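You operate a simulated robot arm through the tools that you are given. There is no shell and no other tool. Be economical: measure what you need, move in short steps, check, and stop when the job is done.

The job below is to be done with a simulated robot arm. You get a single attempt, and the scene is never put back.

## Task
Count the sanding blocks on the valve mat, then put as many of the brass-headed spindles from the valve mat on top of the wooden tamping block there.

The check looks at the end state, three seconds after you hand in, the way a careful person would. Anything else that was tipped, shoved, dropped, spilled or broken makes it a failure.

## Robot
A 7-joint arm with a two-finger parallel gripper, fixed in place. Base frame: the origin is at the foot of the arm, x ahead of it, y to its left, z up; the work surface is at about z = 0.77. Units: m, rad, N and s.
With the tool pointing down near the work surface it reaches from about 0.22 to 0.68 m from the base axis. Its first joint turns from -1.152 to 1.152 rad. Payload 2.4 kg.
The tool frame sits at the grasp point between the pads (the TCP): z along the fingers, y along the line on which they close. The tips reach 0.03 m beyond it. The gripper opens to 0.094 m. The fingers are 0.028 m wide and 0.01 m thick; the gripper's body (0.05 by 0.096 m) begins 0.055 m behind the TCP.
Orientation is that of the tool frame in the base frame, as a unit quaternion [w, x, y, z]. With the fingers straight down and closing along the base's y, the tool's x points along the base's -x, its y along +y and its z along -z.

## Interface
- The arm moves only by the tool jog_arm. Its argument "targets" is a list of rows, each an object of numbers (a shift or turn left out is 0, a gripper value left out holds the last): "tx", "ty", "tz": the shift along the tool's x, y, z in units of 100 mm (1.0 is 100 mm); "wx", "wy", "wz": the turn, a rotation vector about the tool's x, y, z in units of 60 degrees (1.0 is 60 degrees); "gripper": the gripper command, from -1 (shut) to 1 (fully open), values between in proportion. In form: [{"tx": .., "ty": .., "tz": .., "wx": .., "wy": .., "wz": .., "gripper": ..}, ...]. A call has 1 to 10 rows; each row is the pose to reach, as a shift and turn from the pose commanded when the call began, along the tool's axes at that moment. A call with a number of a shift or a turn outside -1 to 1 is refused whole. A row lasts 0.2 s, in which the tool goes at most 0.05 m and 0.15 rad; a call with a longer step from one row to the next is refused whole, and so is a gripper value outside its range. Where a pose cannot be reached the arm comes as near as it can. A force on the tool above 40 N (or 10 N above the force at the start of the call, whichever is more), or a blocked arm, ends the call early, and 0.2 s more pass. Each finger travels about 0.153 m/s and halts on what it meets, pressing with about 33 N; the grip force reading is that of the motor and also rises with nothing between the fingers. The clock runs only during rows and for 0.2 s after the last one: add rows that repeat a pose to give the fingers time. The reply holds the time, the measured pose of the TCP, the force on the tool along the base axes, the opening and the grip force, in the units named above and with some noise.
- Cameras (640 x 400 px; columns grow to the right, rows downward): "scene" is fixed at [0.0278, 0.4738, 1.4291]; the picture's right is [-0.83, -0.56, 0.00], its down [-0.39, 0.57, -0.72] and it looks along [0.41, -0.59, -0.70] (base axes); focal length 352 px, centre (320, 200). "wrist" rides on the gripper at [-0.037, 0, -0.058] in the tool frame; the picture's right is [0.00, -1.00, 0.00], its down [0.97, 0.00, -0.24] and it looks along [0.24, 0.00, 0.97] (tool axes); focal length 218 px, centre (320, 200).
- grab_frame(camera): a new picture of that camera. No time passes.
- probe_pixels(camera, pixels): for up to 12 pixels [column, row] of the newest picture of that camera ("zoom" is the newest enlarged one), the place [x, y, z] in the base frame of the surface seen there, good to about 0.002 m. No time passes.
- inspect(camera, box): a new picture of the part [left, top, right, bottom] of that camera's present view, enlarged. No time passes.
- job_done(): hands the job in; it is judged then, once.

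Go step by step. Measure first, check grasps and placings, and put right what went wrong. The budget is 60 turns and 22 pictures, counting those below and the enlarged ones. Unless the task says otherwise, let go and move clear before handing in, and close with one line.

The tools are called after ">>>" by a JSON object that holds its "fn" and its "kwargs". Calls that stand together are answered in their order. jog_arm: Moves the arm, as the interface text tells. Its arguments: {"type":"object","properties":{"targets":{"type":"array"}},"required":["targets"]} The other tools are called the same way: grab_frame (camera) takes a picture; probe_pixels (camera, pixels) gives the place of the surface under pixels of a picture; inspect (camera, box) takes an enlarged picture of a part of a camera's view; job_done () hands the job in.

At the start:

```text
time: 0.0
tool_pos: [0.4429, -0.02, 1.0654]
orientation: [0.0, 0.0, 1.0, 0.0]
ft_force: [-1.0, 0.4, -0.1]
opening: 0.0943
grasp_force: 0.2
```

scene: 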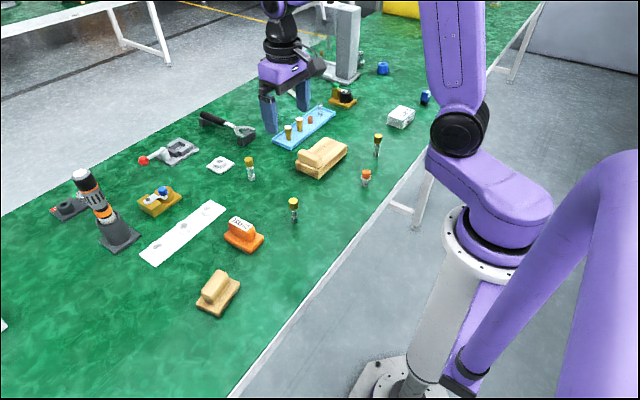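
wrist: 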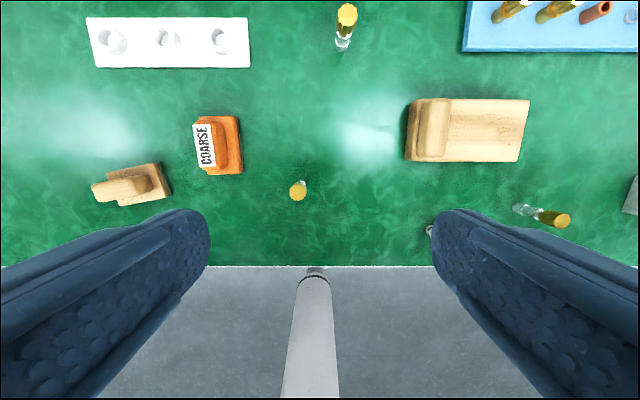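

The scene shows several blocks and spindles on a green surface, but I can't tell yet what the "valve mat" is. I'll enlarge two parts of the scene view.

>>> {"fn": "inspect", "kwargs": {"camera": "scene", "box": [30, 120, 290, 320]}}

>>> {"fn": "inspect", "kwargs": {"camera": "scene", "box": [190, 50, 450, 230]}}

```text
2.00 times, centred on (160, 220) of scene
```

zoom: 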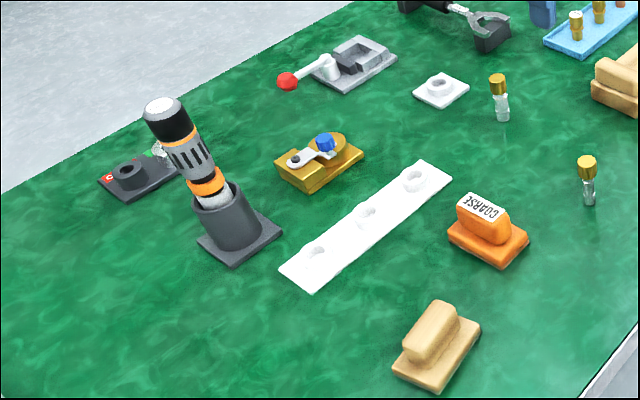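

```text
2.22 times, centred on (320, 140) of scene
```

zoom: 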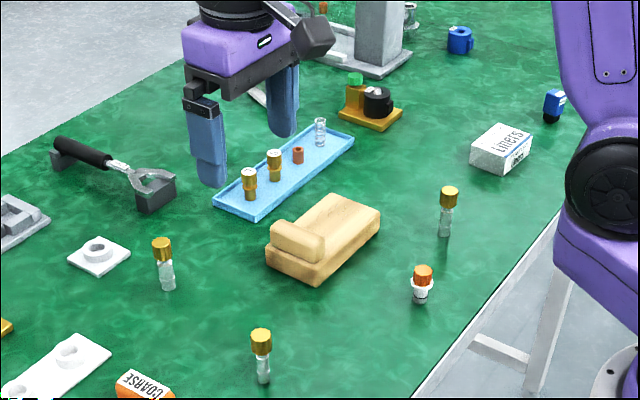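

The whole table top looks like one green surface holding several block types. I'll enlarge the far end of the scene and the blocks in the wrist view.

>>> {"fn": "inspect", "kwargs": {"camera": "scene", "box": [300, 0, 560, 160]}}

>>> {"fn": "inspect", "kwargs": {"camera": "wrist", "box": [80, 0, 360, 220]}}

>>> {"fn": "inspect", "kwargs": {"camera": "wrist", "box": [380, 0, 640, 240]}}

```text
2.46 times, centred on (430, 80) of scene
```

zoom: 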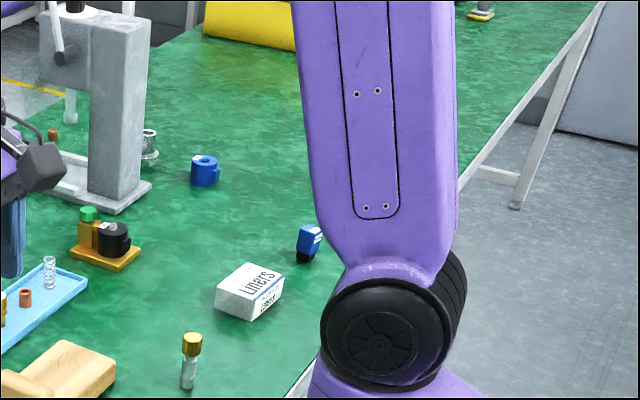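

```text
1.82 times, centred on (220, 110) of wrist
```

zoom: 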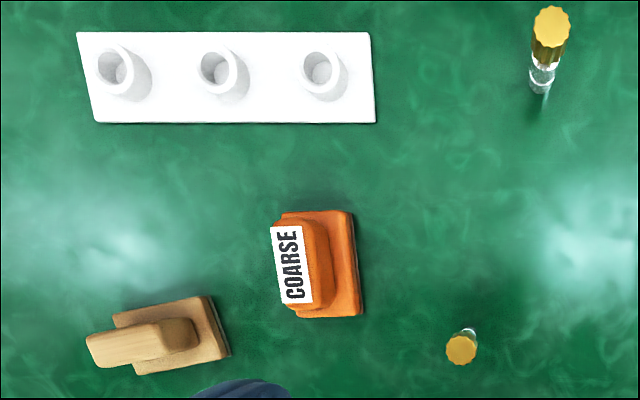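

```text
1.67 times, centred on (510, 120) of wrist
```

zoom: 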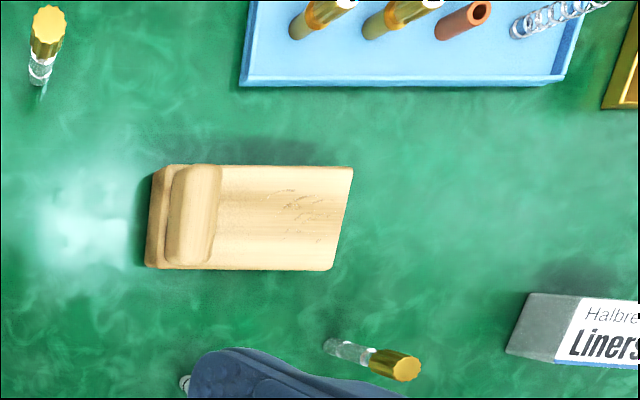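

So far I see two sanding blocks, orange COARSE and a small wooden one with a grip, and the big plain wooden block looks like the tamping block. Next I'll tilt the wrist to look along −y for hidden blocks.

>>> {"fn": "jog_arm", "kwargs": {"targets": [{"wx": 0.13}, {"wx": 0.26}, {"wx": 0.39}, {"wx": 0.52}, {"wx": 0.65}, {"wx": 0.78}, {"wx": 0.78}]}}

>>> {"fn": "grab_frame", "kwargs": {"camera": "wrist"}}

```text
time: 1.6
tool_pos: [0.4425, -0.0196, 1.0657]
orientation: [0.0, 0.0, 0.917, -0.398]
ft_force: [0.4, -0.1, -0.7]
opening: 0.0936
grasp_force: 0.1
```

```text
14 pictures are left
```

wrist: 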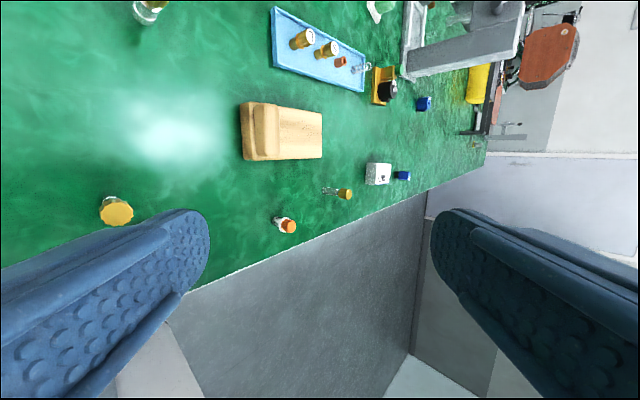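

The −y side shows only liners, clips, a press and a spool, and no sanding block. Next I'll tilt the other way to look along +y.

>>> {"fn": "jog_arm", "kwargs": {"targets": [{"wx": -0.13}, {"wx": -0.26}, {"wx": -0.39}, {"wx": -0.52}, {"wx": -0.65}, {"wx": -0.78}, {"wx": -0.88}, {"wx": -0.98}]}}

>>> {"fn": "jog_arm", "kwargs": {"targets": [{"wx": -0.13}, {"wx": -0.26}, {"wx": -0.39}, {"wx": -0.52}, {"wx": -0.58}, {"wx": -0.58}]}}

>>> {"fn": "grab_frame", "kwargs": {"camera": "wrist"}}

```text
time: 3.4
tool_pos: [0.4435, -0.0206, 1.0655]
orientation: [0.0, -0.001, 0.994, 0.105]
ft_force: [-0.1, 0.1, -0.4]
opening: 0.0941
grasp_force: 0.0
```

```text
time: 4.8
tool_pos: [0.443, -0.0194, 1.0653]
orientation: [-0.001, 0.0, 0.917, 0.398]
ft_force: [-0.3, 0.6, 0.9]
opening: 0.0939
grasp_force: 0.0
```

```text
13 pictures are left
```

wrist: 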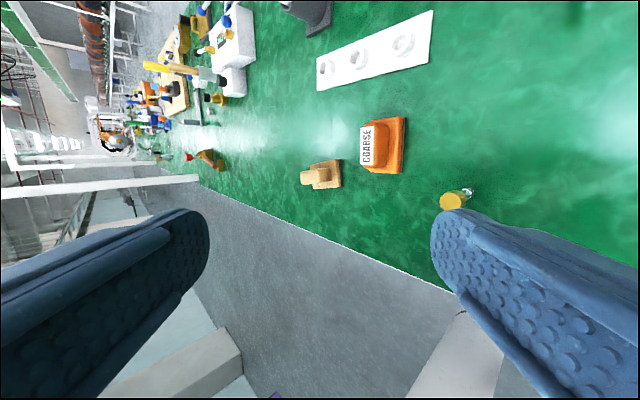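

There are more objects toward the +y end, around (150–250, 10–165). I'll enlarge that area.

>>> {"fn": "inspect", "kwargs": {"camera": "wrist", "box": [100, 0, 340, 200]}}

```text
2.00 times, centred on (220, 100) of wrist
```

zoom: 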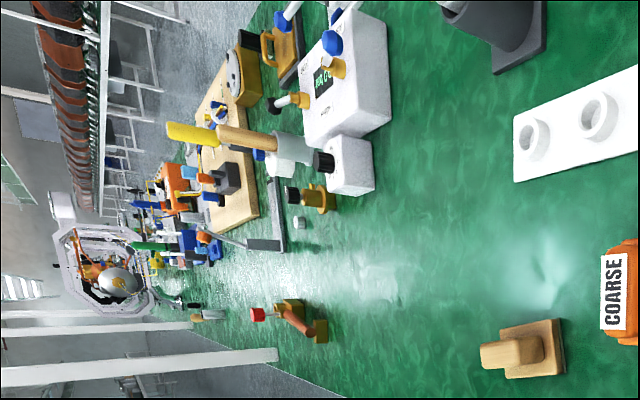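

The far +y end is cluttered and could hide another sanding block. I'll shift about 0.27 m along +y at this height for a better look.

>>> {"fn": "jog_arm", "kwargs": {"targets": [{"ty": 0.31, "tz": 0.33}, {"ty": 0.62, "tz": 0.66}, {"ty": 0.93, "tz": 0.99}]}}

>>> {"fn": "jog_arm", "kwargs": {"targets": [{"ty": 0.31, "tz": 0.33}, {"ty": 0.62, "tz": 0.66}, {"ty": 0.93, "tz": 0.99}]}}

>>> {"fn": "inspect", "kwargs": {"camera": "wrist", "box": [40, 0, 400, 225]}}

```text
time: 5.6
tool_pos: [0.4423, 0.1162, 1.0648]
orientation: [0.0, 0.0, 0.918, 0.397]
ft_force: [0.0, 0.0, 0.4]
opening: 0.0942
grasp_force: 0.0
```

```text
time: 6.4
tool_pos: [0.4422, 0.2519, 1.0664]
orientation: [-0.001, 0.0, 0.918, 0.397]
ft_force: [-1.3, 0.5, 0.4]
opening: 0.0942
grasp_force: 0.0
```

```text
1.78 times, centred on (220, 112) of wrist
```

zoom: 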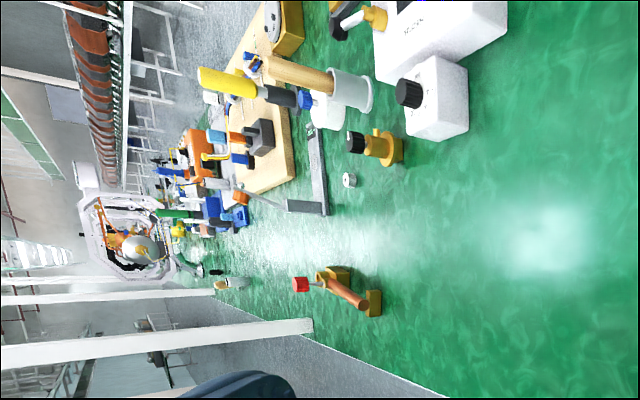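

There's no sanding block at the +y end; the objects there are gauges, hammers and tools. I'll go back to centre, level the tool and pitch forward to check the far side behind the press.

>>> {"fn": "jog_arm", "kwargs": {"targets": [{"ty": -0.31, "tz": -0.33}, {"ty": -0.62, "tz": -0.66}, {"ty": -0.93, "tz": -0.99}]}}

>>> {"fn": "jog_arm", "kwargs": {"targets": [{"ty": -0.31, "tz": -0.33}, {"ty": -0.62, "tz": -0.66}, {"ty": -0.93, "tz": -0.99}]}}

>>> {"fn": "jog_arm", "kwargs": {"targets": [{"wx": 0.13}, {"wx": 0.26}, {"wx": 0.39}, {"wx": 0.52}, {"wx": 0.65}, {"wx": 0.78}, {"wx": 0.78}]}}

>>> {"fn": "jog_arm", "kwargs": {"targets": [{"wy": -0.13}, {"wy": -0.26}, {"wy": -0.39}, {"wy": -0.52}, {"wy": -0.65}, {"wy": -0.65}]}}

>>> {"fn": "grab_frame", "kwargs": {"camera": "wrist"}}

```text
time: 7.2
tool_pos: [0.4419, 0.1172, 1.0653]
orientation: [-0.001, -0.001, 0.918, 0.398]
ft_force: [-1.3, -0.1, 0.3]
opening: 0.0941
grasp_force: 0.0
```

```text
time: 8.0
tool_pos: [0.4421, -0.0193, 1.0639]
orientation: [-0.001, 0.0, 0.918, 0.396]
ft_force: [0.0, 0.0, -0.5]
opening: 0.0939
grasp_force: 0.1
```

```text
time: 9.6
tool_pos: [0.4433, -0.0185, 1.0648]
orientation: [0.0, 0.0, 1.0, 0.0]
ft_force: [0.3, 0.9, 0.2]
opening: 0.0939
grasp_force: 0.0
```

```text
time: 11.0
tool_pos: [0.4434, -0.0197, 1.0663]
orientation: [0.332, 0.0, 0.943, 0.001]
ft_force: [0.8, -0.8, 0.5]
opening: 0.094
grasp_force: 0.1
```

```text
10 pictures are left
```

wrist: 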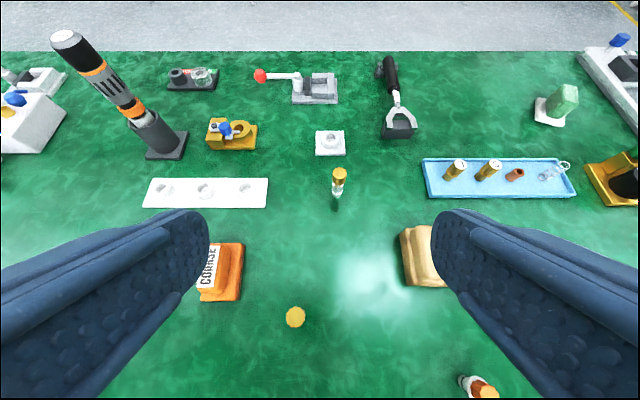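

The far side is clear except for a new green-and-white object at (558,105). I'll enlarge it.

>>> {"fn": "inspect", "kwargs": {"camera": "wrist", "box": [480, 50, 640, 150]}}

>>> {"fn": "probe_pixels", "kwargs": {"camera": "wrist", "pixels": [[339, 172], [334, 203], [295, 317], [560, 90], [550, 120], [410, 235], [220, 250], [235, 260], [334, 185]]}}

>>> {"fn": "grab_frame", "kwargs": {"camera": "scene"}}

>>> {"fn": "probe_pixels", "kwargs": {"camera": "scene", "pixels": [[250, 159], [250, 175], [293, 200], [294, 216], [378, 137], [376, 151], [304, 157], [316, 153], [334, 147], [344, 146], [320, 138], [312, 176]]}}

```text
4.00 times, centred on (560, 100) of wrist
```

zoom: 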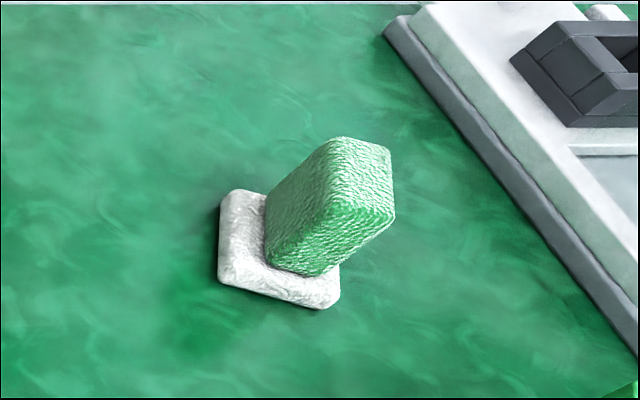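

```text
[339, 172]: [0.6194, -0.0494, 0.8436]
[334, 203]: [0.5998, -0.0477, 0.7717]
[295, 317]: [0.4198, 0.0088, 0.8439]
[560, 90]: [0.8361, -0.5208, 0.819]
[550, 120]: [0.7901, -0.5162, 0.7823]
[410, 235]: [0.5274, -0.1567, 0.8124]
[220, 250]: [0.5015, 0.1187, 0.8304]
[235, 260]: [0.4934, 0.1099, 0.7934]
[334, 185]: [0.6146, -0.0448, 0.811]
```

```text
8 pictures are left
```

scene: 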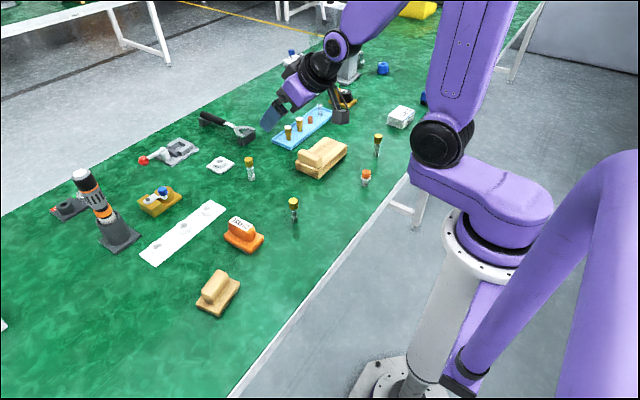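

```text
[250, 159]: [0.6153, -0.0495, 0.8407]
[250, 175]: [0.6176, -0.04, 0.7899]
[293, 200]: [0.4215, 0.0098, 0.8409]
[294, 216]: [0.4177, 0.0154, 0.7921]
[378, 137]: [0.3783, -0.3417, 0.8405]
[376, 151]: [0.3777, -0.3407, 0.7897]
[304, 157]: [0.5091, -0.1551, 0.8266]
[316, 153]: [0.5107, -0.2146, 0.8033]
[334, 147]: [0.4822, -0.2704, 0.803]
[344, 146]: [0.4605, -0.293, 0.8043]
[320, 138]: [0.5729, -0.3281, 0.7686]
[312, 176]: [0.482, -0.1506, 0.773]
```

The object at (0.80, −0.52) has a green rough grip on a white base, and it matters for the count. I'll move closer for a better look.

>>> {"fn": "jog_arm", "kwargs": {"targets": [{"ty": -0.33}, {"ty": -0.66}, {"ty": -1.0}]}}

>>> {"fn": "jog_arm", "kwargs": {"targets": [{"ty": -0.33}, {"ty": -0.66}, {"ty": -1.0}]}}

>>> {"fn": "jog_arm", "kwargs": {"targets": [{"ty": -0.33, "tz": 0.3}, {"ty": -0.66, "tz": 0.5}, {"ty": -1.0, "tz": 0.7}]}}

>>> {"fn": "grab_frame", "kwargs": {"camera": "wrist"}}

```text
time: 11.8
tool_pos: [0.4434, -0.1178, 1.0657]
orientation: [0.333, 0.0, 0.943, 0.0]
ft_force: [0.3, -0.3, -0.1]
opening: 0.0942
grasp_force: 0.1
```

```text
time: 12.6
tool_pos: [0.4436, -0.219, 1.0658]
orientation: [0.334, 0.0, 0.943, 0.001]
ft_force: [0.5, -0.6, -0.6]
opening: 0.0938
grasp_force: 0.0
out of reach, approached as far as the arm can: row 1
```

```text
time: 13.4
tool_pos: [0.4862, -0.3189, 1.0113]
orientation: [0.334, 0.0, 0.943, 0.0]
ft_force: [-0.4, 0.6, 0.3]
opening: 0.0938
grasp_force: 0.0
```

```text
7 pictures are left
```

wrist: 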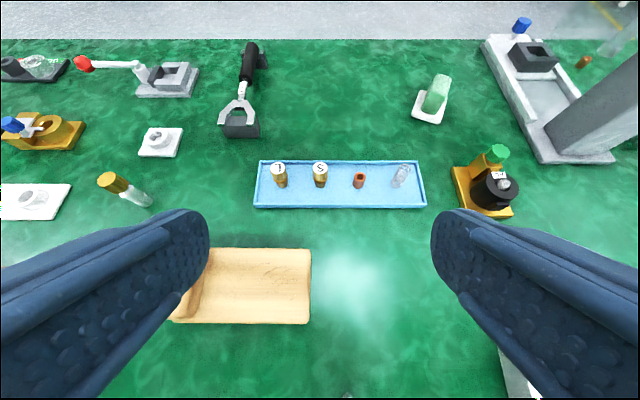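

>>> {"fn": "inspect", "kwargs": {"camera": "wrist", "box": [392, 62, 472, 132]}}

>>> {"fn": "probe_pixels", "kwargs": {"camera": "wrist", "pixels": [[440, 77], [428, 105], [417, 95], [416, 116], [440, 120], [446, 95]]}}

```text
5.71 times, centred on (432, 97) of wrist
```

zoom: 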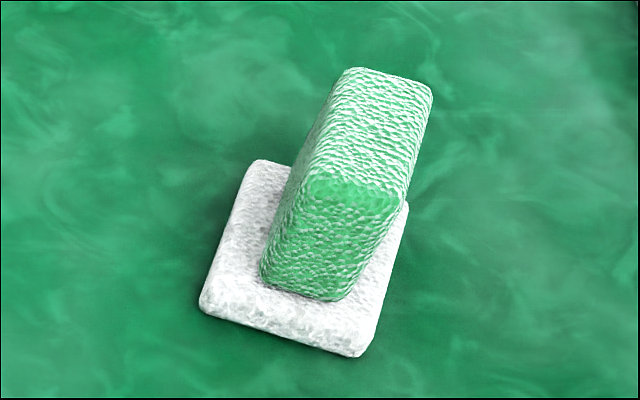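

```text
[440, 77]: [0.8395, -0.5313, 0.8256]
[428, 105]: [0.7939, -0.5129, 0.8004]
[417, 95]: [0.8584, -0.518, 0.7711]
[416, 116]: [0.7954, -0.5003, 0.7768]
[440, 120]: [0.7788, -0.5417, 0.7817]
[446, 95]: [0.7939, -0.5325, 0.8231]
```

The green-and-white object has a sanding block's base-and-grip shape. I'll compare its size and underside with the other two.

>>> {"fn": "inspect", "kwargs": {"camera": "scene", "box": [180, 205, 280, 325]}}

>>> {"fn": "probe_pixels", "kwargs": {"camera": "scene", "pixels": [[197, 306], [217, 315], [240, 284], [205, 296], [225, 275], [215, 292], [225, 238], [246, 252], [263, 240], [232, 222], [252, 232], [240, 225]]}}

>>> {"fn": "probe_pixels", "kwargs": {"camera": "wrist", "pixels": [[413, 114], [441, 123], [449, 99], [423, 91], [436, 76], [451, 77], [444, 104], [430, 96]]}}

```text
3.33 times, centred on (230, 265) of scene
```

zoom: 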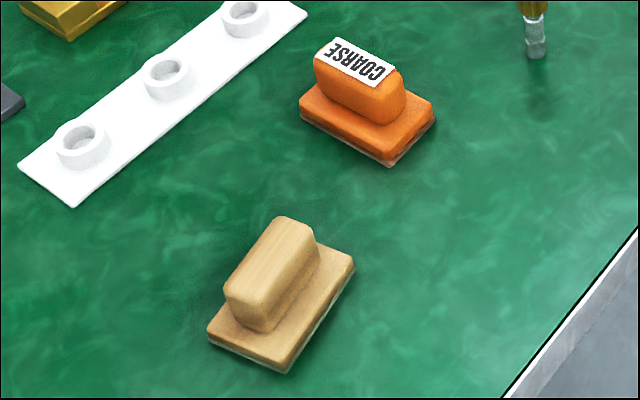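

```text
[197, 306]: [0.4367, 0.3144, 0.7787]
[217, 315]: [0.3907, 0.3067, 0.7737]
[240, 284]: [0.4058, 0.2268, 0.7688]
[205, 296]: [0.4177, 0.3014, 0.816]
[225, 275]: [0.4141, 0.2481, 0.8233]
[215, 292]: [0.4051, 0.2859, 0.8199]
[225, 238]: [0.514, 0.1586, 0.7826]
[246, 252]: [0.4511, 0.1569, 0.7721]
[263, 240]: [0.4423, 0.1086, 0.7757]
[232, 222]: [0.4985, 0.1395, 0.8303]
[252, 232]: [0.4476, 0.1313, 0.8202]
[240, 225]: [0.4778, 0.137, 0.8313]
```

```text
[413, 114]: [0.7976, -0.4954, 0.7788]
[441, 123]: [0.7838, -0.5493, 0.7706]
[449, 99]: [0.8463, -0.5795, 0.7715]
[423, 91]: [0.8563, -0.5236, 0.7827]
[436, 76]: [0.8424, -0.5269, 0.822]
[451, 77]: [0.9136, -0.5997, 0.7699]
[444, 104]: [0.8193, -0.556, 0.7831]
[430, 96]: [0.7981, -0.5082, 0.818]
```

All three match closely in size (about 0.07 × 0.05, top near 0.825). The orange and wooden ones show a grey abrasive sheet at the bottom edge. I'll check clearances before a closer look at the green one's base.

>>> {"fn": "probe_pixels", "kwargs": {"camera": "wrist", "pixels": [[498, 152], [492, 178], [455, 170], [560, 125], [610, 100], [635, 80], [555, 155], [402, 172], [507, 300]]}}

```text
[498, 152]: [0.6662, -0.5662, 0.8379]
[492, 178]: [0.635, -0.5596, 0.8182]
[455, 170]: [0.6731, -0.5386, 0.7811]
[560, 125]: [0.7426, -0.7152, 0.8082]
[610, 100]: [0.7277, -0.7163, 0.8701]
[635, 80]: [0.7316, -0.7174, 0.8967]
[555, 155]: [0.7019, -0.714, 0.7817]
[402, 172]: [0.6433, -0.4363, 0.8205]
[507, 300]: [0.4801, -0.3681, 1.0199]
```

Everything near there is below z ≈ 0.85 and the press is at y < −0.71, so I'll move closer, staying above z = 0.93.

>>> {"fn": "jog_arm", "kwargs": {"targets": [{"ty": -0.3, "tz": 0.25}, {"ty": -0.6, "tz": 0.5}, {"ty": -0.9, "tz": 0.75, "wy": -0.12}, {"ty": -0.9, "tz": 0.9, "wy": -0.24}, {"ty": -0.9, "tz": 0.9, "wy": -0.24}]}}

>>> {"fn": "inspect", "kwargs": {"camera": "wrist", "box": [310, 60, 470, 180]}}

```text
time: 14.6
tool_pos: [0.5434, -0.4116, 0.941]
orientation: [0.45, 0.0, 0.893, 0.0]
ft_force: [-0.2, 0.2, -0.7]
opening: 0.0941
grasp_force: 0.0
```

```text
3.33 times, centred on (390, 120) of wrist
```

zoom: 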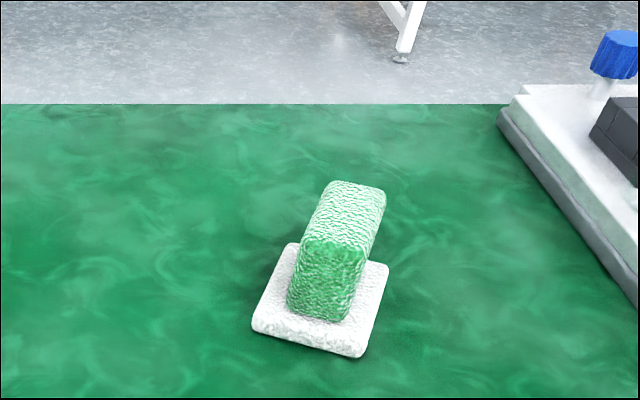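

The base looks white all through, but this view isn't tight enough to show whether there's an abrasive sheet. One tight enlargement of its bottom edge should settle it.

>>> {"fn": "inspect", "kwargs": {"camera": "wrist", "box": [366, 128, 414, 172]}}

>>> {"fn": "probe_pixels", "kwargs": {"camera": "zoom", "pixels": [[200, 250], [230, 240], [400, 290], [180, 270], [330, 305]]}}

>>> {"fn": "probe_pixels", "kwargs": {"camera": "scene", "pixels": [[222, 306], [228, 297], [232, 287], [203, 303], [257, 237], [226, 233], [248, 246]]}}

```text
9.09 times, centred on (390, 150) of wrist
```

zoom: 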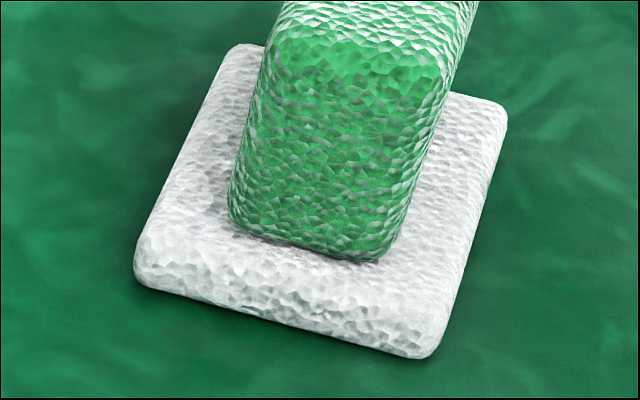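

```text
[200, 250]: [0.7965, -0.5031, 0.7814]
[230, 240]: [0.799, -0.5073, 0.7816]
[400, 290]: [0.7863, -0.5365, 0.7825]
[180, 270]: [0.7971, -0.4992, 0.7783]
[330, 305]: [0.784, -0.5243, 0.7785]
```

```text
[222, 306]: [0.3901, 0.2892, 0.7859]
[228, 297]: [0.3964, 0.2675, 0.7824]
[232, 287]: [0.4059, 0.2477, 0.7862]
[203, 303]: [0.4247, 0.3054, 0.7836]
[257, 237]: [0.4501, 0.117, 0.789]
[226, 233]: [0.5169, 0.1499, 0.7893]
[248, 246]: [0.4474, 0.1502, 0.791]
```

The third object is cellular foam with no abrasive sheet, so I take it as a sponge. That leaves two sanding blocks, so I need two spindles. I'll raise and level the tool and measure the tamping block's top from the scene view.

>>> {"fn": "jog_arm", "kwargs": {"targets": [{"tx": -0.3, "tz": -0.3, "wy": 0.13}, {"tx": -0.6, "tz": -0.6, "wy": 0.26}, {"tx": -0.8, "tz": -0.9, "wy": 0.39}, {"tx": -0.8, "tz": -1.0, "wy": 0.52}, {"tx": -0.8, "tz": -1.0, "wy": 0.65}, {"tx": -0.8, "tz": -1.0, "wy": 0.78}, {"tx": -0.8, "tz": -1.0, "wy": 0.891}, {"tx": -0.8, "tz": -1.0, "wy": 0.891}]}}

>>> {"fn": "probe_pixels", "kwargs": {"camera": "scene", "pixels": [[308, 163], [318, 168], [330, 162], [345, 152], [347, 145], [338, 141], [328, 139], [322, 141], [312, 147], [322, 158], [298, 160], [320, 172]]}}

>>> {"fn": "probe_pixels", "kwargs": {"camera": "scene", "pixels": [[289, 201], [297, 201], [293, 207], [292, 220], [295, 221], [294, 212], [247, 159], [254, 158], [250, 165], [249, 179], [252, 179], [251, 170]]}}

```text
time: 16.4
tool_pos: [0.5115, -0.4095, 1.0655]
orientation: [-0.002, 0.0, 1.0, 0.0]
ft_force: [0.5, 0.0, 0.2]
opening: 0.0941
grasp_force: 0.1
```

```text
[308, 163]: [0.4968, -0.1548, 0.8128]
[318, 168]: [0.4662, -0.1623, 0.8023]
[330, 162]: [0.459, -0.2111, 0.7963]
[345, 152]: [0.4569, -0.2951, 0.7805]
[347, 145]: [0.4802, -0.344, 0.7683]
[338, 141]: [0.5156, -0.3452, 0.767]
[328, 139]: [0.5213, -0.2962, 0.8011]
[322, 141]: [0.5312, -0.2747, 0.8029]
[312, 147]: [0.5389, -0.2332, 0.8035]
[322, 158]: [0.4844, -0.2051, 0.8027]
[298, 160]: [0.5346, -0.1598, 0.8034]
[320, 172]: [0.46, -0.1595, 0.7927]
```

```text
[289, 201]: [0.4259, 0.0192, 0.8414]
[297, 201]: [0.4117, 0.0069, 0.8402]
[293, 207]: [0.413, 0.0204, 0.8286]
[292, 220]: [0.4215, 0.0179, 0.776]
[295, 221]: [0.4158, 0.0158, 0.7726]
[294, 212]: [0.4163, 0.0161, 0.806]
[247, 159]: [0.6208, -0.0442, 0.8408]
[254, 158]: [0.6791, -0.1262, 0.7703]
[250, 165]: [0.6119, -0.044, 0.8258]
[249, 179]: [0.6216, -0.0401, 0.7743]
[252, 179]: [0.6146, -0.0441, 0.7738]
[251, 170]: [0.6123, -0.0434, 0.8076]
```

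The plateau spans x 0.46–0.54 and y −0.185 to −0.298 at z 0.803. Spindle A stands at about (0.4205, 0.010) and B at (0.618, −0.0475), with heads near z 0.83. I'll fly over A.

>>> {"fn": "jog_arm", "kwargs": {"targets": [{"tx": 0.1, "ty": 0.4}, {"tx": 0.2, "ty": 0.8}, {"tx": 0.22, "ty": 1.0}]}}

>>> {"fn": "jog_arm", "kwargs": {"targets": [{"tx": 0.1, "ty": 0.4}, {"tx": 0.2, "ty": 0.8}, {"tx": 0.22, "ty": 1.0}]}}

>>> {"fn": "jog_arm", "kwargs": {"targets": [{"tx": 0.1, "ty": 0.4}, {"tx": 0.2, "ty": 0.8}, {"tx": 0.22, "ty": 1.0}]}}

>>> {"fn": "jog_arm", "kwargs": {"targets": [{"tx": 0.1, "ty": 0.4}, {"tx": 0.2, "ty": 0.8}, {"tx": 0.25, "ty": 1.0}, {"tx": 0.25, "ty": 1.0}]}}

```text
time: 17.2
tool_pos: [0.4888, -0.3088, 1.0644]
orientation: [0.0, 0.0, 1.0, 0.0]
ft_force: [-0.1, -0.6, 0.1]
opening: 0.0939
grasp_force: 0.1
```

```text
time: 18.0
tool_pos: [0.4673, -0.2086, 1.0646]
orientation: [0.0, -0.001, 1.0, 0.0]
ft_force: [0.0, -0.4, -0.5]
opening: 0.094
grasp_force: 0.0
```

```text
time: 18.8
tool_pos: [0.4458, -0.1088, 1.0652]
orientation: [-0.001, 0.0, 1.0, 0.001]
ft_force: [0.4, -0.4, 0.7]
opening: 0.0942
grasp_force: 0.1
```

```text
time: 19.8
tool_pos: [0.4208, -0.0092, 1.0654]
orientation: [-0.002, 0.0, 1.0, 0.001]
ft_force: [0.3, 0.0, -0.3]
opening: 0.094
grasp_force: 0.2
```

The tool is at (0.421, −0.009, 1.065). I'll shift to y = 0.010 and descend to z ≈ 0.829, then close on A's head.

>>> {"fn": "jog_arm", "kwargs": {"targets": [{"ty": 0.19, "tz": 0.3}, {"ty": 0.19, "tz": 0.7}, {"ty": 0.19, "tz": 1.0}, {"ty": 0.19, "tz": 1.0}]}}

>>> {"fn": "jog_arm", "kwargs": {"targets": [{"tz": 0.3}, {"tz": 0.6}, {"tz": 0.9}, {"tz": 1.0}, {"tz": 1.0}]}}

>>> {"fn": "jog_arm", "kwargs": {"targets": [{"tz": 0.12}, {"tz": 0.24}, {"tz": 0.36}, {"tz": 0.36}]}}

>>> {"fn": "jog_arm", "kwargs": {"targets": [{"gripper": 0.3}, {"gripper": -0.1}, {"gripper": -0.4}, {"gripper": -0.6}, {"gripper": -1}, {"gripper": -1}, {"gripper": -1}]}}

```text
time: 20.8
tool_pos: [0.4216, 0.0091, 0.9634]
orientation: [-0.001, 0.001, 1.0, 0.0]
ft_force: [0.6, -0.1, 0.8]
opening: 0.0941
grasp_force: 0.1
```

```text
time: 22.0
tool_pos: [0.4199, 0.0089, 0.8647]
orientation: [0.0, 0.0, 1.0, 0.0]
ft_force: [-0.4, -0.3, -0.3]
opening: 0.094
grasp_force: 0.1
```

```text
time: 23.0
tool_pos: [0.4205, 0.0101, 0.8288]
orientation: [0.0, -0.001, 1.0, 0.0]
ft_force: [0.4, -0.1, 0.1]
opening: 0.094
grasp_force: 0.1
```

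```text
time: 24.6
tool_pos: [0.4195, 0.0081, 0.8279]
orientation: [-0.001, 0.0, 1.0, 0.001]
ft_force: [0.0, 0.7, 1.0]
opening: 0.023
grasp_force: 33.0
```

The grip holds at 0.023 m, the width of the brass head. I'll lift 0.1 m and carry it over the plateau to (0.485, −0.265).

>>> {"fn": "jog_arm", "kwargs": {"targets": [{"tz": -0.2}, {"tz": -0.5}, {"tz": -0.8}, {"tz": -1.0}, {"tz": -1.0}]}}

>>> {"fn": "jog_arm", "kwargs": {"targets": [{"tx": -0.07, "ty": -0.3}, {"tx": -0.14, "ty": -0.6}, {"tx": -0.22, "ty": -0.92}]}}

>>> {"fn": "jog_arm", "kwargs": {"targets": [{"tx": -0.07, "ty": -0.3}, {"tx": -0.14, "ty": -0.6}, {"tx": -0.22, "ty": -0.92}]}}

>>> {"fn": "jog_arm", "kwargs": {"targets": [{"tx": -0.07, "ty": -0.3}, {"tx": -0.14, "ty": -0.6}, {"tx": -0.21, "ty": -0.9}, {"tx": -0.21, "ty": -0.9}, {"tx": -0.21, "ty": -0.9}]}}

>>> {"fn": "grab_frame", "kwargs": {"camera": "scene"}}

```text
time: 25.8
tool_pos: [0.4195, 0.0098, 0.9294]
orientation: [-0.001, 0.0, 1.0, 0.0]
ft_force: [0.2, -0.2, -0.3]
opening: 0.0229
grasp_force: 32.9
```

```text
time: 26.6
tool_pos: [0.4422, -0.0839, 0.9302]
orientation: [0.001, 0.0, 1.0, 0.0]
ft_force: [-0.2, -0.1, 0.1]
opening: 0.0229
grasp_force: 33.3
```

```text
time: 27.4
tool_pos: [0.4638, -0.1748, 0.9284]
orientation: [-0.001, 0.0, 1.0, 0.0]
ft_force: [-0.1, -0.6, -0.7]
opening: 0.0229
grasp_force: 32.6
```

```text
time: 28.6
tool_pos: [0.4847, -0.2664, 0.9297]
orientation: [-0.001, -0.001, 1.0, -0.001]
ft_force: [0.0, -0.4, -1.6]
opening: 0.0232
grasp_force: 32.8
```

```text
2 pictures are left
```

scene: 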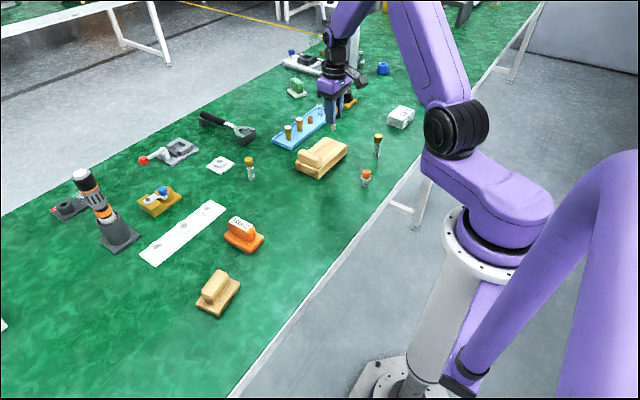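

The spindle hangs straight below the fingers at (333,127). I'll lower it to just above the plateau, then go down in 1 mm steps watching the force.

>>> {"fn": "probe_pixels", "kwargs": {"camera": "scene", "pixels": [[333, 125], [333, 128], [333, 130]]}}

>>> {"fn": "jog_arm", "kwargs": {"targets": [{"tz": 0.2}, {"tz": 0.4}, {"tz": 0.55}, {"tz": 0.62}, {"tz": 0.63}, {"tz": 0.63}]}}

>>> {"fn": "jog_arm", "kwargs": {"targets": [{"tz": 0.01}, {"tz": 0.02}, {"tz": 0.03}, {"tz": 0.03}]}}

```text
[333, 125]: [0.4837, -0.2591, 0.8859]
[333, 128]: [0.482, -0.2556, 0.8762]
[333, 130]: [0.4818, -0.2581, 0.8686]
```

```text
time: 30.0
tool_pos: [0.4846, -0.2648, 0.8663]
orientation: [-0.001, 0.0, 1.0, 0.0]
ft_force: [-0.3, -0.8, -1.0]
opening: 0.0231
grasp_force: 33.4
```

```text
time: 31.0
tool_pos: [0.4847, -0.2648, 0.8619]
orientation: [-0.001, -0.001, 1.0, 0.0]
ft_force: [0.4, -0.8, -0.2]
opening: 0.0229
grasp_force: 32.5
```

No contact yet at 0.862, so I'll keep lowering in 0.5 mm steps.

>>> {"fn": "jog_arm", "kwargs": {"targets": [{"tz": 0.005}, {"tz": 0.01}, {"tz": 0.01}]}}

```text
time: 31.8
tool_pos: [0.4858, -0.265, 0.8618]
orientation: [0.0, 0.0, 1.0, 0.0]
ft_force: [-5.9, 1.7, 18.8]
opening: 0.0229
grasp_force: 33.0
```

Contact reads 19 N. I'll ease up about 0.5 mm, open partway and rise straight up.

>>> {"fn": "jog_arm", "kwargs": {"targets": [{"tz": -0.004}, {"tz": -0.005}, {"tz": -0.005}]}}

>>> {"fn": "jog_arm", "kwargs": {"targets": [{"gripper": -0.4}, {"gripper": -0.2}, {"gripper": 0.1}, {"gripper": 0.1}, {"gripper": 0.1}]}}

>>> {"fn": "jog_arm", "kwargs": {"targets": [{"tz": -0.15}, {"tz": -0.3}, {"tz": -0.5}, {"tz": -0.8}, {"tz": -1.0}, {"tz": -1.0}]}}

>>> {"fn": "grab_frame", "kwargs": {"camera": "wrist"}}

```text
time: 32.6
tool_pos: [0.4851, -0.2659, 0.8625]
orientation: [0.0, 0.0, 1.0, -0.001]
ft_force: [-1.3, 0.2, 11.1]
opening: 0.023
grasp_force: 33.1
```

```text
time: 33.8
tool_pos: [0.4848, -0.2647, 0.8626]
orientation: [0.0, 0.0, 1.0, 0.0]
ft_force: [-0.6, 0.3, 0.4]
opening: 0.0514
grasp_force: 0.0
```

```text
time: 35.2
tool_pos: [0.4844, -0.2647, 0.9612]
orientation: [-0.001, -0.001, 1.0, 0.001]
ft_force: [-0.5, -0.6, 0.4]
opening: 0.0515
grasp_force: 0.1
```

```text
1 pictures are left
```

wrist: 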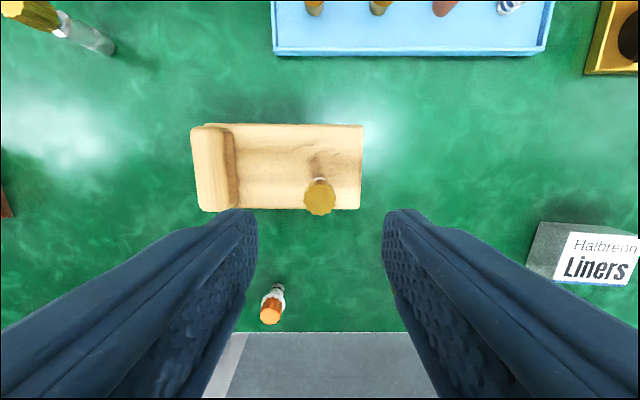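

Spindle A stands on the plateau at (318,195). I'll move over B at (0.618, −0.0475).

>>> {"fn": "probe_pixels", "kwargs": {"camera": "wrist", "pixels": [[320, 190], [30, 8], [270, 145], [270, 170], [240, 150], [318, 140], [65, 25], [100, 45], [300, 128], [280, 205]]}}

>>> {"fn": "jog_arm", "kwargs": {"targets": [{"tx": -0.2, "ty": 0.35}, {"tx": -0.45, "ty": 0.72}, {"tx": -0.45, "ty": 0.72}]}}

>>> {"fn": "jog_arm", "kwargs": {"targets": [{"tx": -0.2, "ty": 0.35}, {"tx": -0.45, "ty": 0.72}, {"tx": -0.45, "ty": 0.72, "gripper": 1}, {"tx": -0.45, "ty": 0.72, "gripper": 1}]}}

>>> {"fn": "jog_arm", "kwargs": {"targets": [{"tx": -0.2, "ty": 0.35}, {"tx": -0.43, "ty": 0.73}, {"tx": -0.43, "ty": 0.73}, {"tx": -0.43, "ty": 0.73}]}}

```text
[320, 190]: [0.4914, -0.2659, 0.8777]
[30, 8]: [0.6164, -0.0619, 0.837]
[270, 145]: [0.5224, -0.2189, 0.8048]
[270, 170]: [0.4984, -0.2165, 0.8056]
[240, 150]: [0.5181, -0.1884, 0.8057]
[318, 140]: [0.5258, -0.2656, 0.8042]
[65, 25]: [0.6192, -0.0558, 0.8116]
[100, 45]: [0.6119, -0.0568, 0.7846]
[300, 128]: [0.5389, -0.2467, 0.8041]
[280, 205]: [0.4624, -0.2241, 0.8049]
```

```text
time: 36.0
tool_pos: [0.5305, -0.1928, 0.9622]
orientation: [0.0, 0.0, 1.0, -0.001]
ft_force: [-0.8, -0.6, 0.4]
opening: 0.0516
grasp_force: 0.0
```

```text
time: 37.0
tool_pos: [0.5765, -0.1209, 0.9621]
orientation: [-0.001, 0.0, 1.0, 0.0]
ft_force: [0.3, -0.2, 0.1]
opening: 0.0938
grasp_force: 0.2
```

```text
time: 38.0
tool_pos: [0.6174, -0.0475, 0.963]
orientation: [-0.001, 0.0, 1.0, 0.0]
ft_force: [0.3, -0.6, -0.2]
opening: 0.0938
grasp_force: 0.0
```

B's centre checks out at about (0.618, −0.049). I'll descend and close on its head.

>>> {"fn": "jog_arm", "kwargs": {"targets": [{"ty": -0.015, "tz": 0.3}, {"ty": -0.015, "tz": 0.6}, {"ty": -0.015, "tz": 0.9}, {"ty": -0.015, "tz": 0.98}, {"ty": -0.015, "tz": 0.98}]}}

>>> {"fn": "jog_arm", "kwargs": {"targets": [{"tz": 0.12}, {"tz": 0.24}, {"tz": 0.36}, {"tz": 0.36}]}}

>>> {"fn": "jog_arm", "kwargs": {"targets": [{"gripper": 0.3}, {"gripper": -0.1}, {"gripper": -0.4}, {"gripper": -0.6}, {"gripper": -1}, {"gripper": -1}, {"gripper": -1}]}}

```text
time: 39.2
tool_pos: [0.6186, -0.0498, 0.8638]
orientation: [-0.001, 0.001, 1.0, 0.001]
ft_force: [-0.4, 0.2, 0.4]
opening: 0.0939
grasp_force: 0.1
```

```text
time: 40.2
tool_pos: [0.6176, -0.0495, 0.8275]
orientation: [0.001, 0.0, 1.0, 0.001]
ft_force: [0.2, -0.3, -0.4]
opening: 0.0941
grasp_force: 0.1
```

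```text
time: 41.8
tool_pos: [0.6184, -0.0485, 0.8279]
orientation: [-0.001, 0.0, 1.0, 0.0]
ft_force: [-0.7, -0.9, 0.5]
opening: 0.0231
grasp_force: 33.2
```

B is gripped at 0.023 m. I'll lift it and carry it to (0.522, −0.220), clear of A and the ridge.

>>> {"fn": "jog_arm", "kwargs": {"targets": [{"tz": -0.2}, {"tz": -0.5}, {"tz": -0.8}, {"tz": -1.0}, {"tz": -1.0}]}}

>>> {"fn": "jog_arm", "kwargs": {"targets": [{"tx": 0.16, "ty": -0.28}, {"tx": 0.32, "ty": -0.57}, {"tx": 0.48, "ty": -0.86}]}}

>>> {"fn": "jog_arm", "kwargs": {"targets": [{"tx": 0.16, "ty": -0.28}, {"tx": 0.32, "ty": -0.57}, {"tx": 0.48, "ty": -0.85}, {"tx": 0.48, "ty": -0.85}, {"tx": 0.48, "ty": -0.85}]}}

```text
time: 43.0
tool_pos: [0.6188, -0.0484, 0.928]
orientation: [0.0, 0.0, 1.0, 0.001]
ft_force: [-0.1, -0.6, -0.2]
opening: 0.0226
grasp_force: 33.2
```

```text
time: 43.8
tool_pos: [0.5688, -0.1352, 0.9284]
orientation: [-0.001, -0.001, 1.0, -0.001]
ft_force: [0.1, 0.4, -1.5]
opening: 0.0231
grasp_force: 32.7
```

```text
time: 45.0
tool_pos: [0.5222, -0.2212, 0.9278]
orientation: [-0.001, 0.0, 1.0, 0.0]
ft_force: [0.7, -0.5, -1.3]
opening: 0.023
grasp_force: 32.4
```

The tool is over the target at (0.522, −0.221). I'll lower it to just above the contact height found before.

>>> {"fn": "jog_arm", "kwargs": {"targets": [{"tz": 0.2}, {"tz": 0.4}, {"tz": 0.55}, {"tz": 0.62}, {"tz": 0.635}, {"tz": 0.635}]}}

>>> {"fn": "jog_arm", "kwargs": {"targets": [{"tz": 0.005}, {"tz": 0.01}, {"tz": 0.015}, {"tz": 0.015}]}}

```text
time: 46.4
tool_pos: [0.5223, -0.2199, 0.8653]
orientation: [0.0, 0.0, 1.0, 0.0]
ft_force: [0.5, 0.2, -0.9]
opening: 0.023
grasp_force: 32.8
```

```text
time: 47.4
tool_pos: [0.5209, -0.2194, 0.8639]
orientation: [-0.001, -0.001, 1.0, 0.0]
ft_force: [0.4, -0.3, -0.5]
opening: 0.023
grasp_force: 32.7
```

>>> {"fn": "jog_arm", "kwargs": {"targets": [{"tz": 0.005}, {"tz": 0.01}, {"tz": 0.01}]}}

```text
time: 48.2
tool_pos: [0.5216, -0.2186, 0.8625]
orientation: [-0.001, 0.001, 1.0, 0.0]
ft_force: [0.0, -0.6, 0.1]
opening: 0.0232
grasp_force: 32.9
```

Still no contact at 0.8625. I'll take another half millimetre.

>>> {"fn": "jog_arm", "kwargs": {"targets": [{"tz": 0.003}, {"tz": 0.006}, {"tz": 0.006}]}}

```text
time: 49.0
tool_pos: [0.5226, -0.2205, 0.8612]
orientation: [-0.001, 0.0, 1.0, 0.0]
ft_force: [-1.5, -0.5, 0.3]
opening: 0.0227
grasp_force: 32.5
```

>>> {"fn": "jog_arm", "kwargs": {"targets": [{"tz": 0.003}, {"tz": 0.006}, {"tz": 0.006}]}}

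```text
time: 49.8
tool_pos: [0.5214, -0.2214, 0.8619]
orientation: [-0.001, 0.0, 1.0, 0.0]
ft_force: [-2.0, 0.5, 9.3]
opening: 0.0231
grasp_force: 33.2
```

The force is 9 N, so the foot is touching. I'll open to about 0.04 m and rise straight up, then go higher and check with the last picture.

>>> {"fn": "jog_arm", "kwargs": {"targets": [{"gripper": -0.4}, {"gripper": -0.25}, {"gripper": -0.15}, {"gripper": -0.15}, {"gripper": -0.15}]}}

>>> {"fn": "jog_arm", "kwargs": {"targets": [{"tz": -0.1}, {"tz": -0.2}, {"tz": -0.35}, {"tz": -0.6}, {"tz": -0.9}, {"tz": -1.0}]}}

>>> {"fn": "jog_arm", "kwargs": {"targets": [{"tz": -0.3}, {"tz": -0.6}, {"tz": -0.9}, {"tz": -0.9}]}}

>>> {"fn": "grab_frame", "kwargs": {"camera": "wrist"}}

```text
time: 51.0
tool_pos: [0.5215, -0.2221, 0.8611]
orientation: [-0.001, 0.0, 1.0, 0.0]
ft_force: [0.2, 0.7, 0.3]
opening: 0.0399
grasp_force: 0.1
```

```text
time: 52.4
tool_pos: [0.5219, -0.2209, 0.9608]
orientation: [-0.001, 0.0, 1.0, 0.0]
ft_force: [0.5, -0.2, 0.2]
opening: 0.0403
grasp_force: 0.0
```

```text
time: 53.4
tool_pos: [0.5224, -0.2214, 1.051]
orientation: [-0.001, 0.001, 1.0, 0.0]
ft_force: [-0.4, -0.5, 1.2]
opening: 0.0404
grasp_force: 0.0
```

```text
0 pictures are left
```

wrist: 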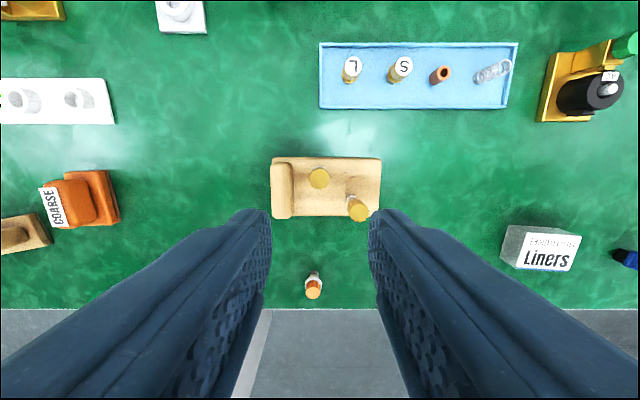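

Both spindles stand upright on the tamping block at (319,178) and (357,208), nothing else has moved, and the gripper is clear. I'm handing in.

>>> {"fn": "job_done", "kwargs": {}}

```text
The job is handed in.
```

I counted two sanding blocks (the orange COARSE one and the small wooden one) and stood two brass-headed spindles on the wooden tamping block. I left out a similarly shaped green-and-white block near the press because it looked like foam with no abrasive sheet; if it counts as a sanding block, I am one spindle short.
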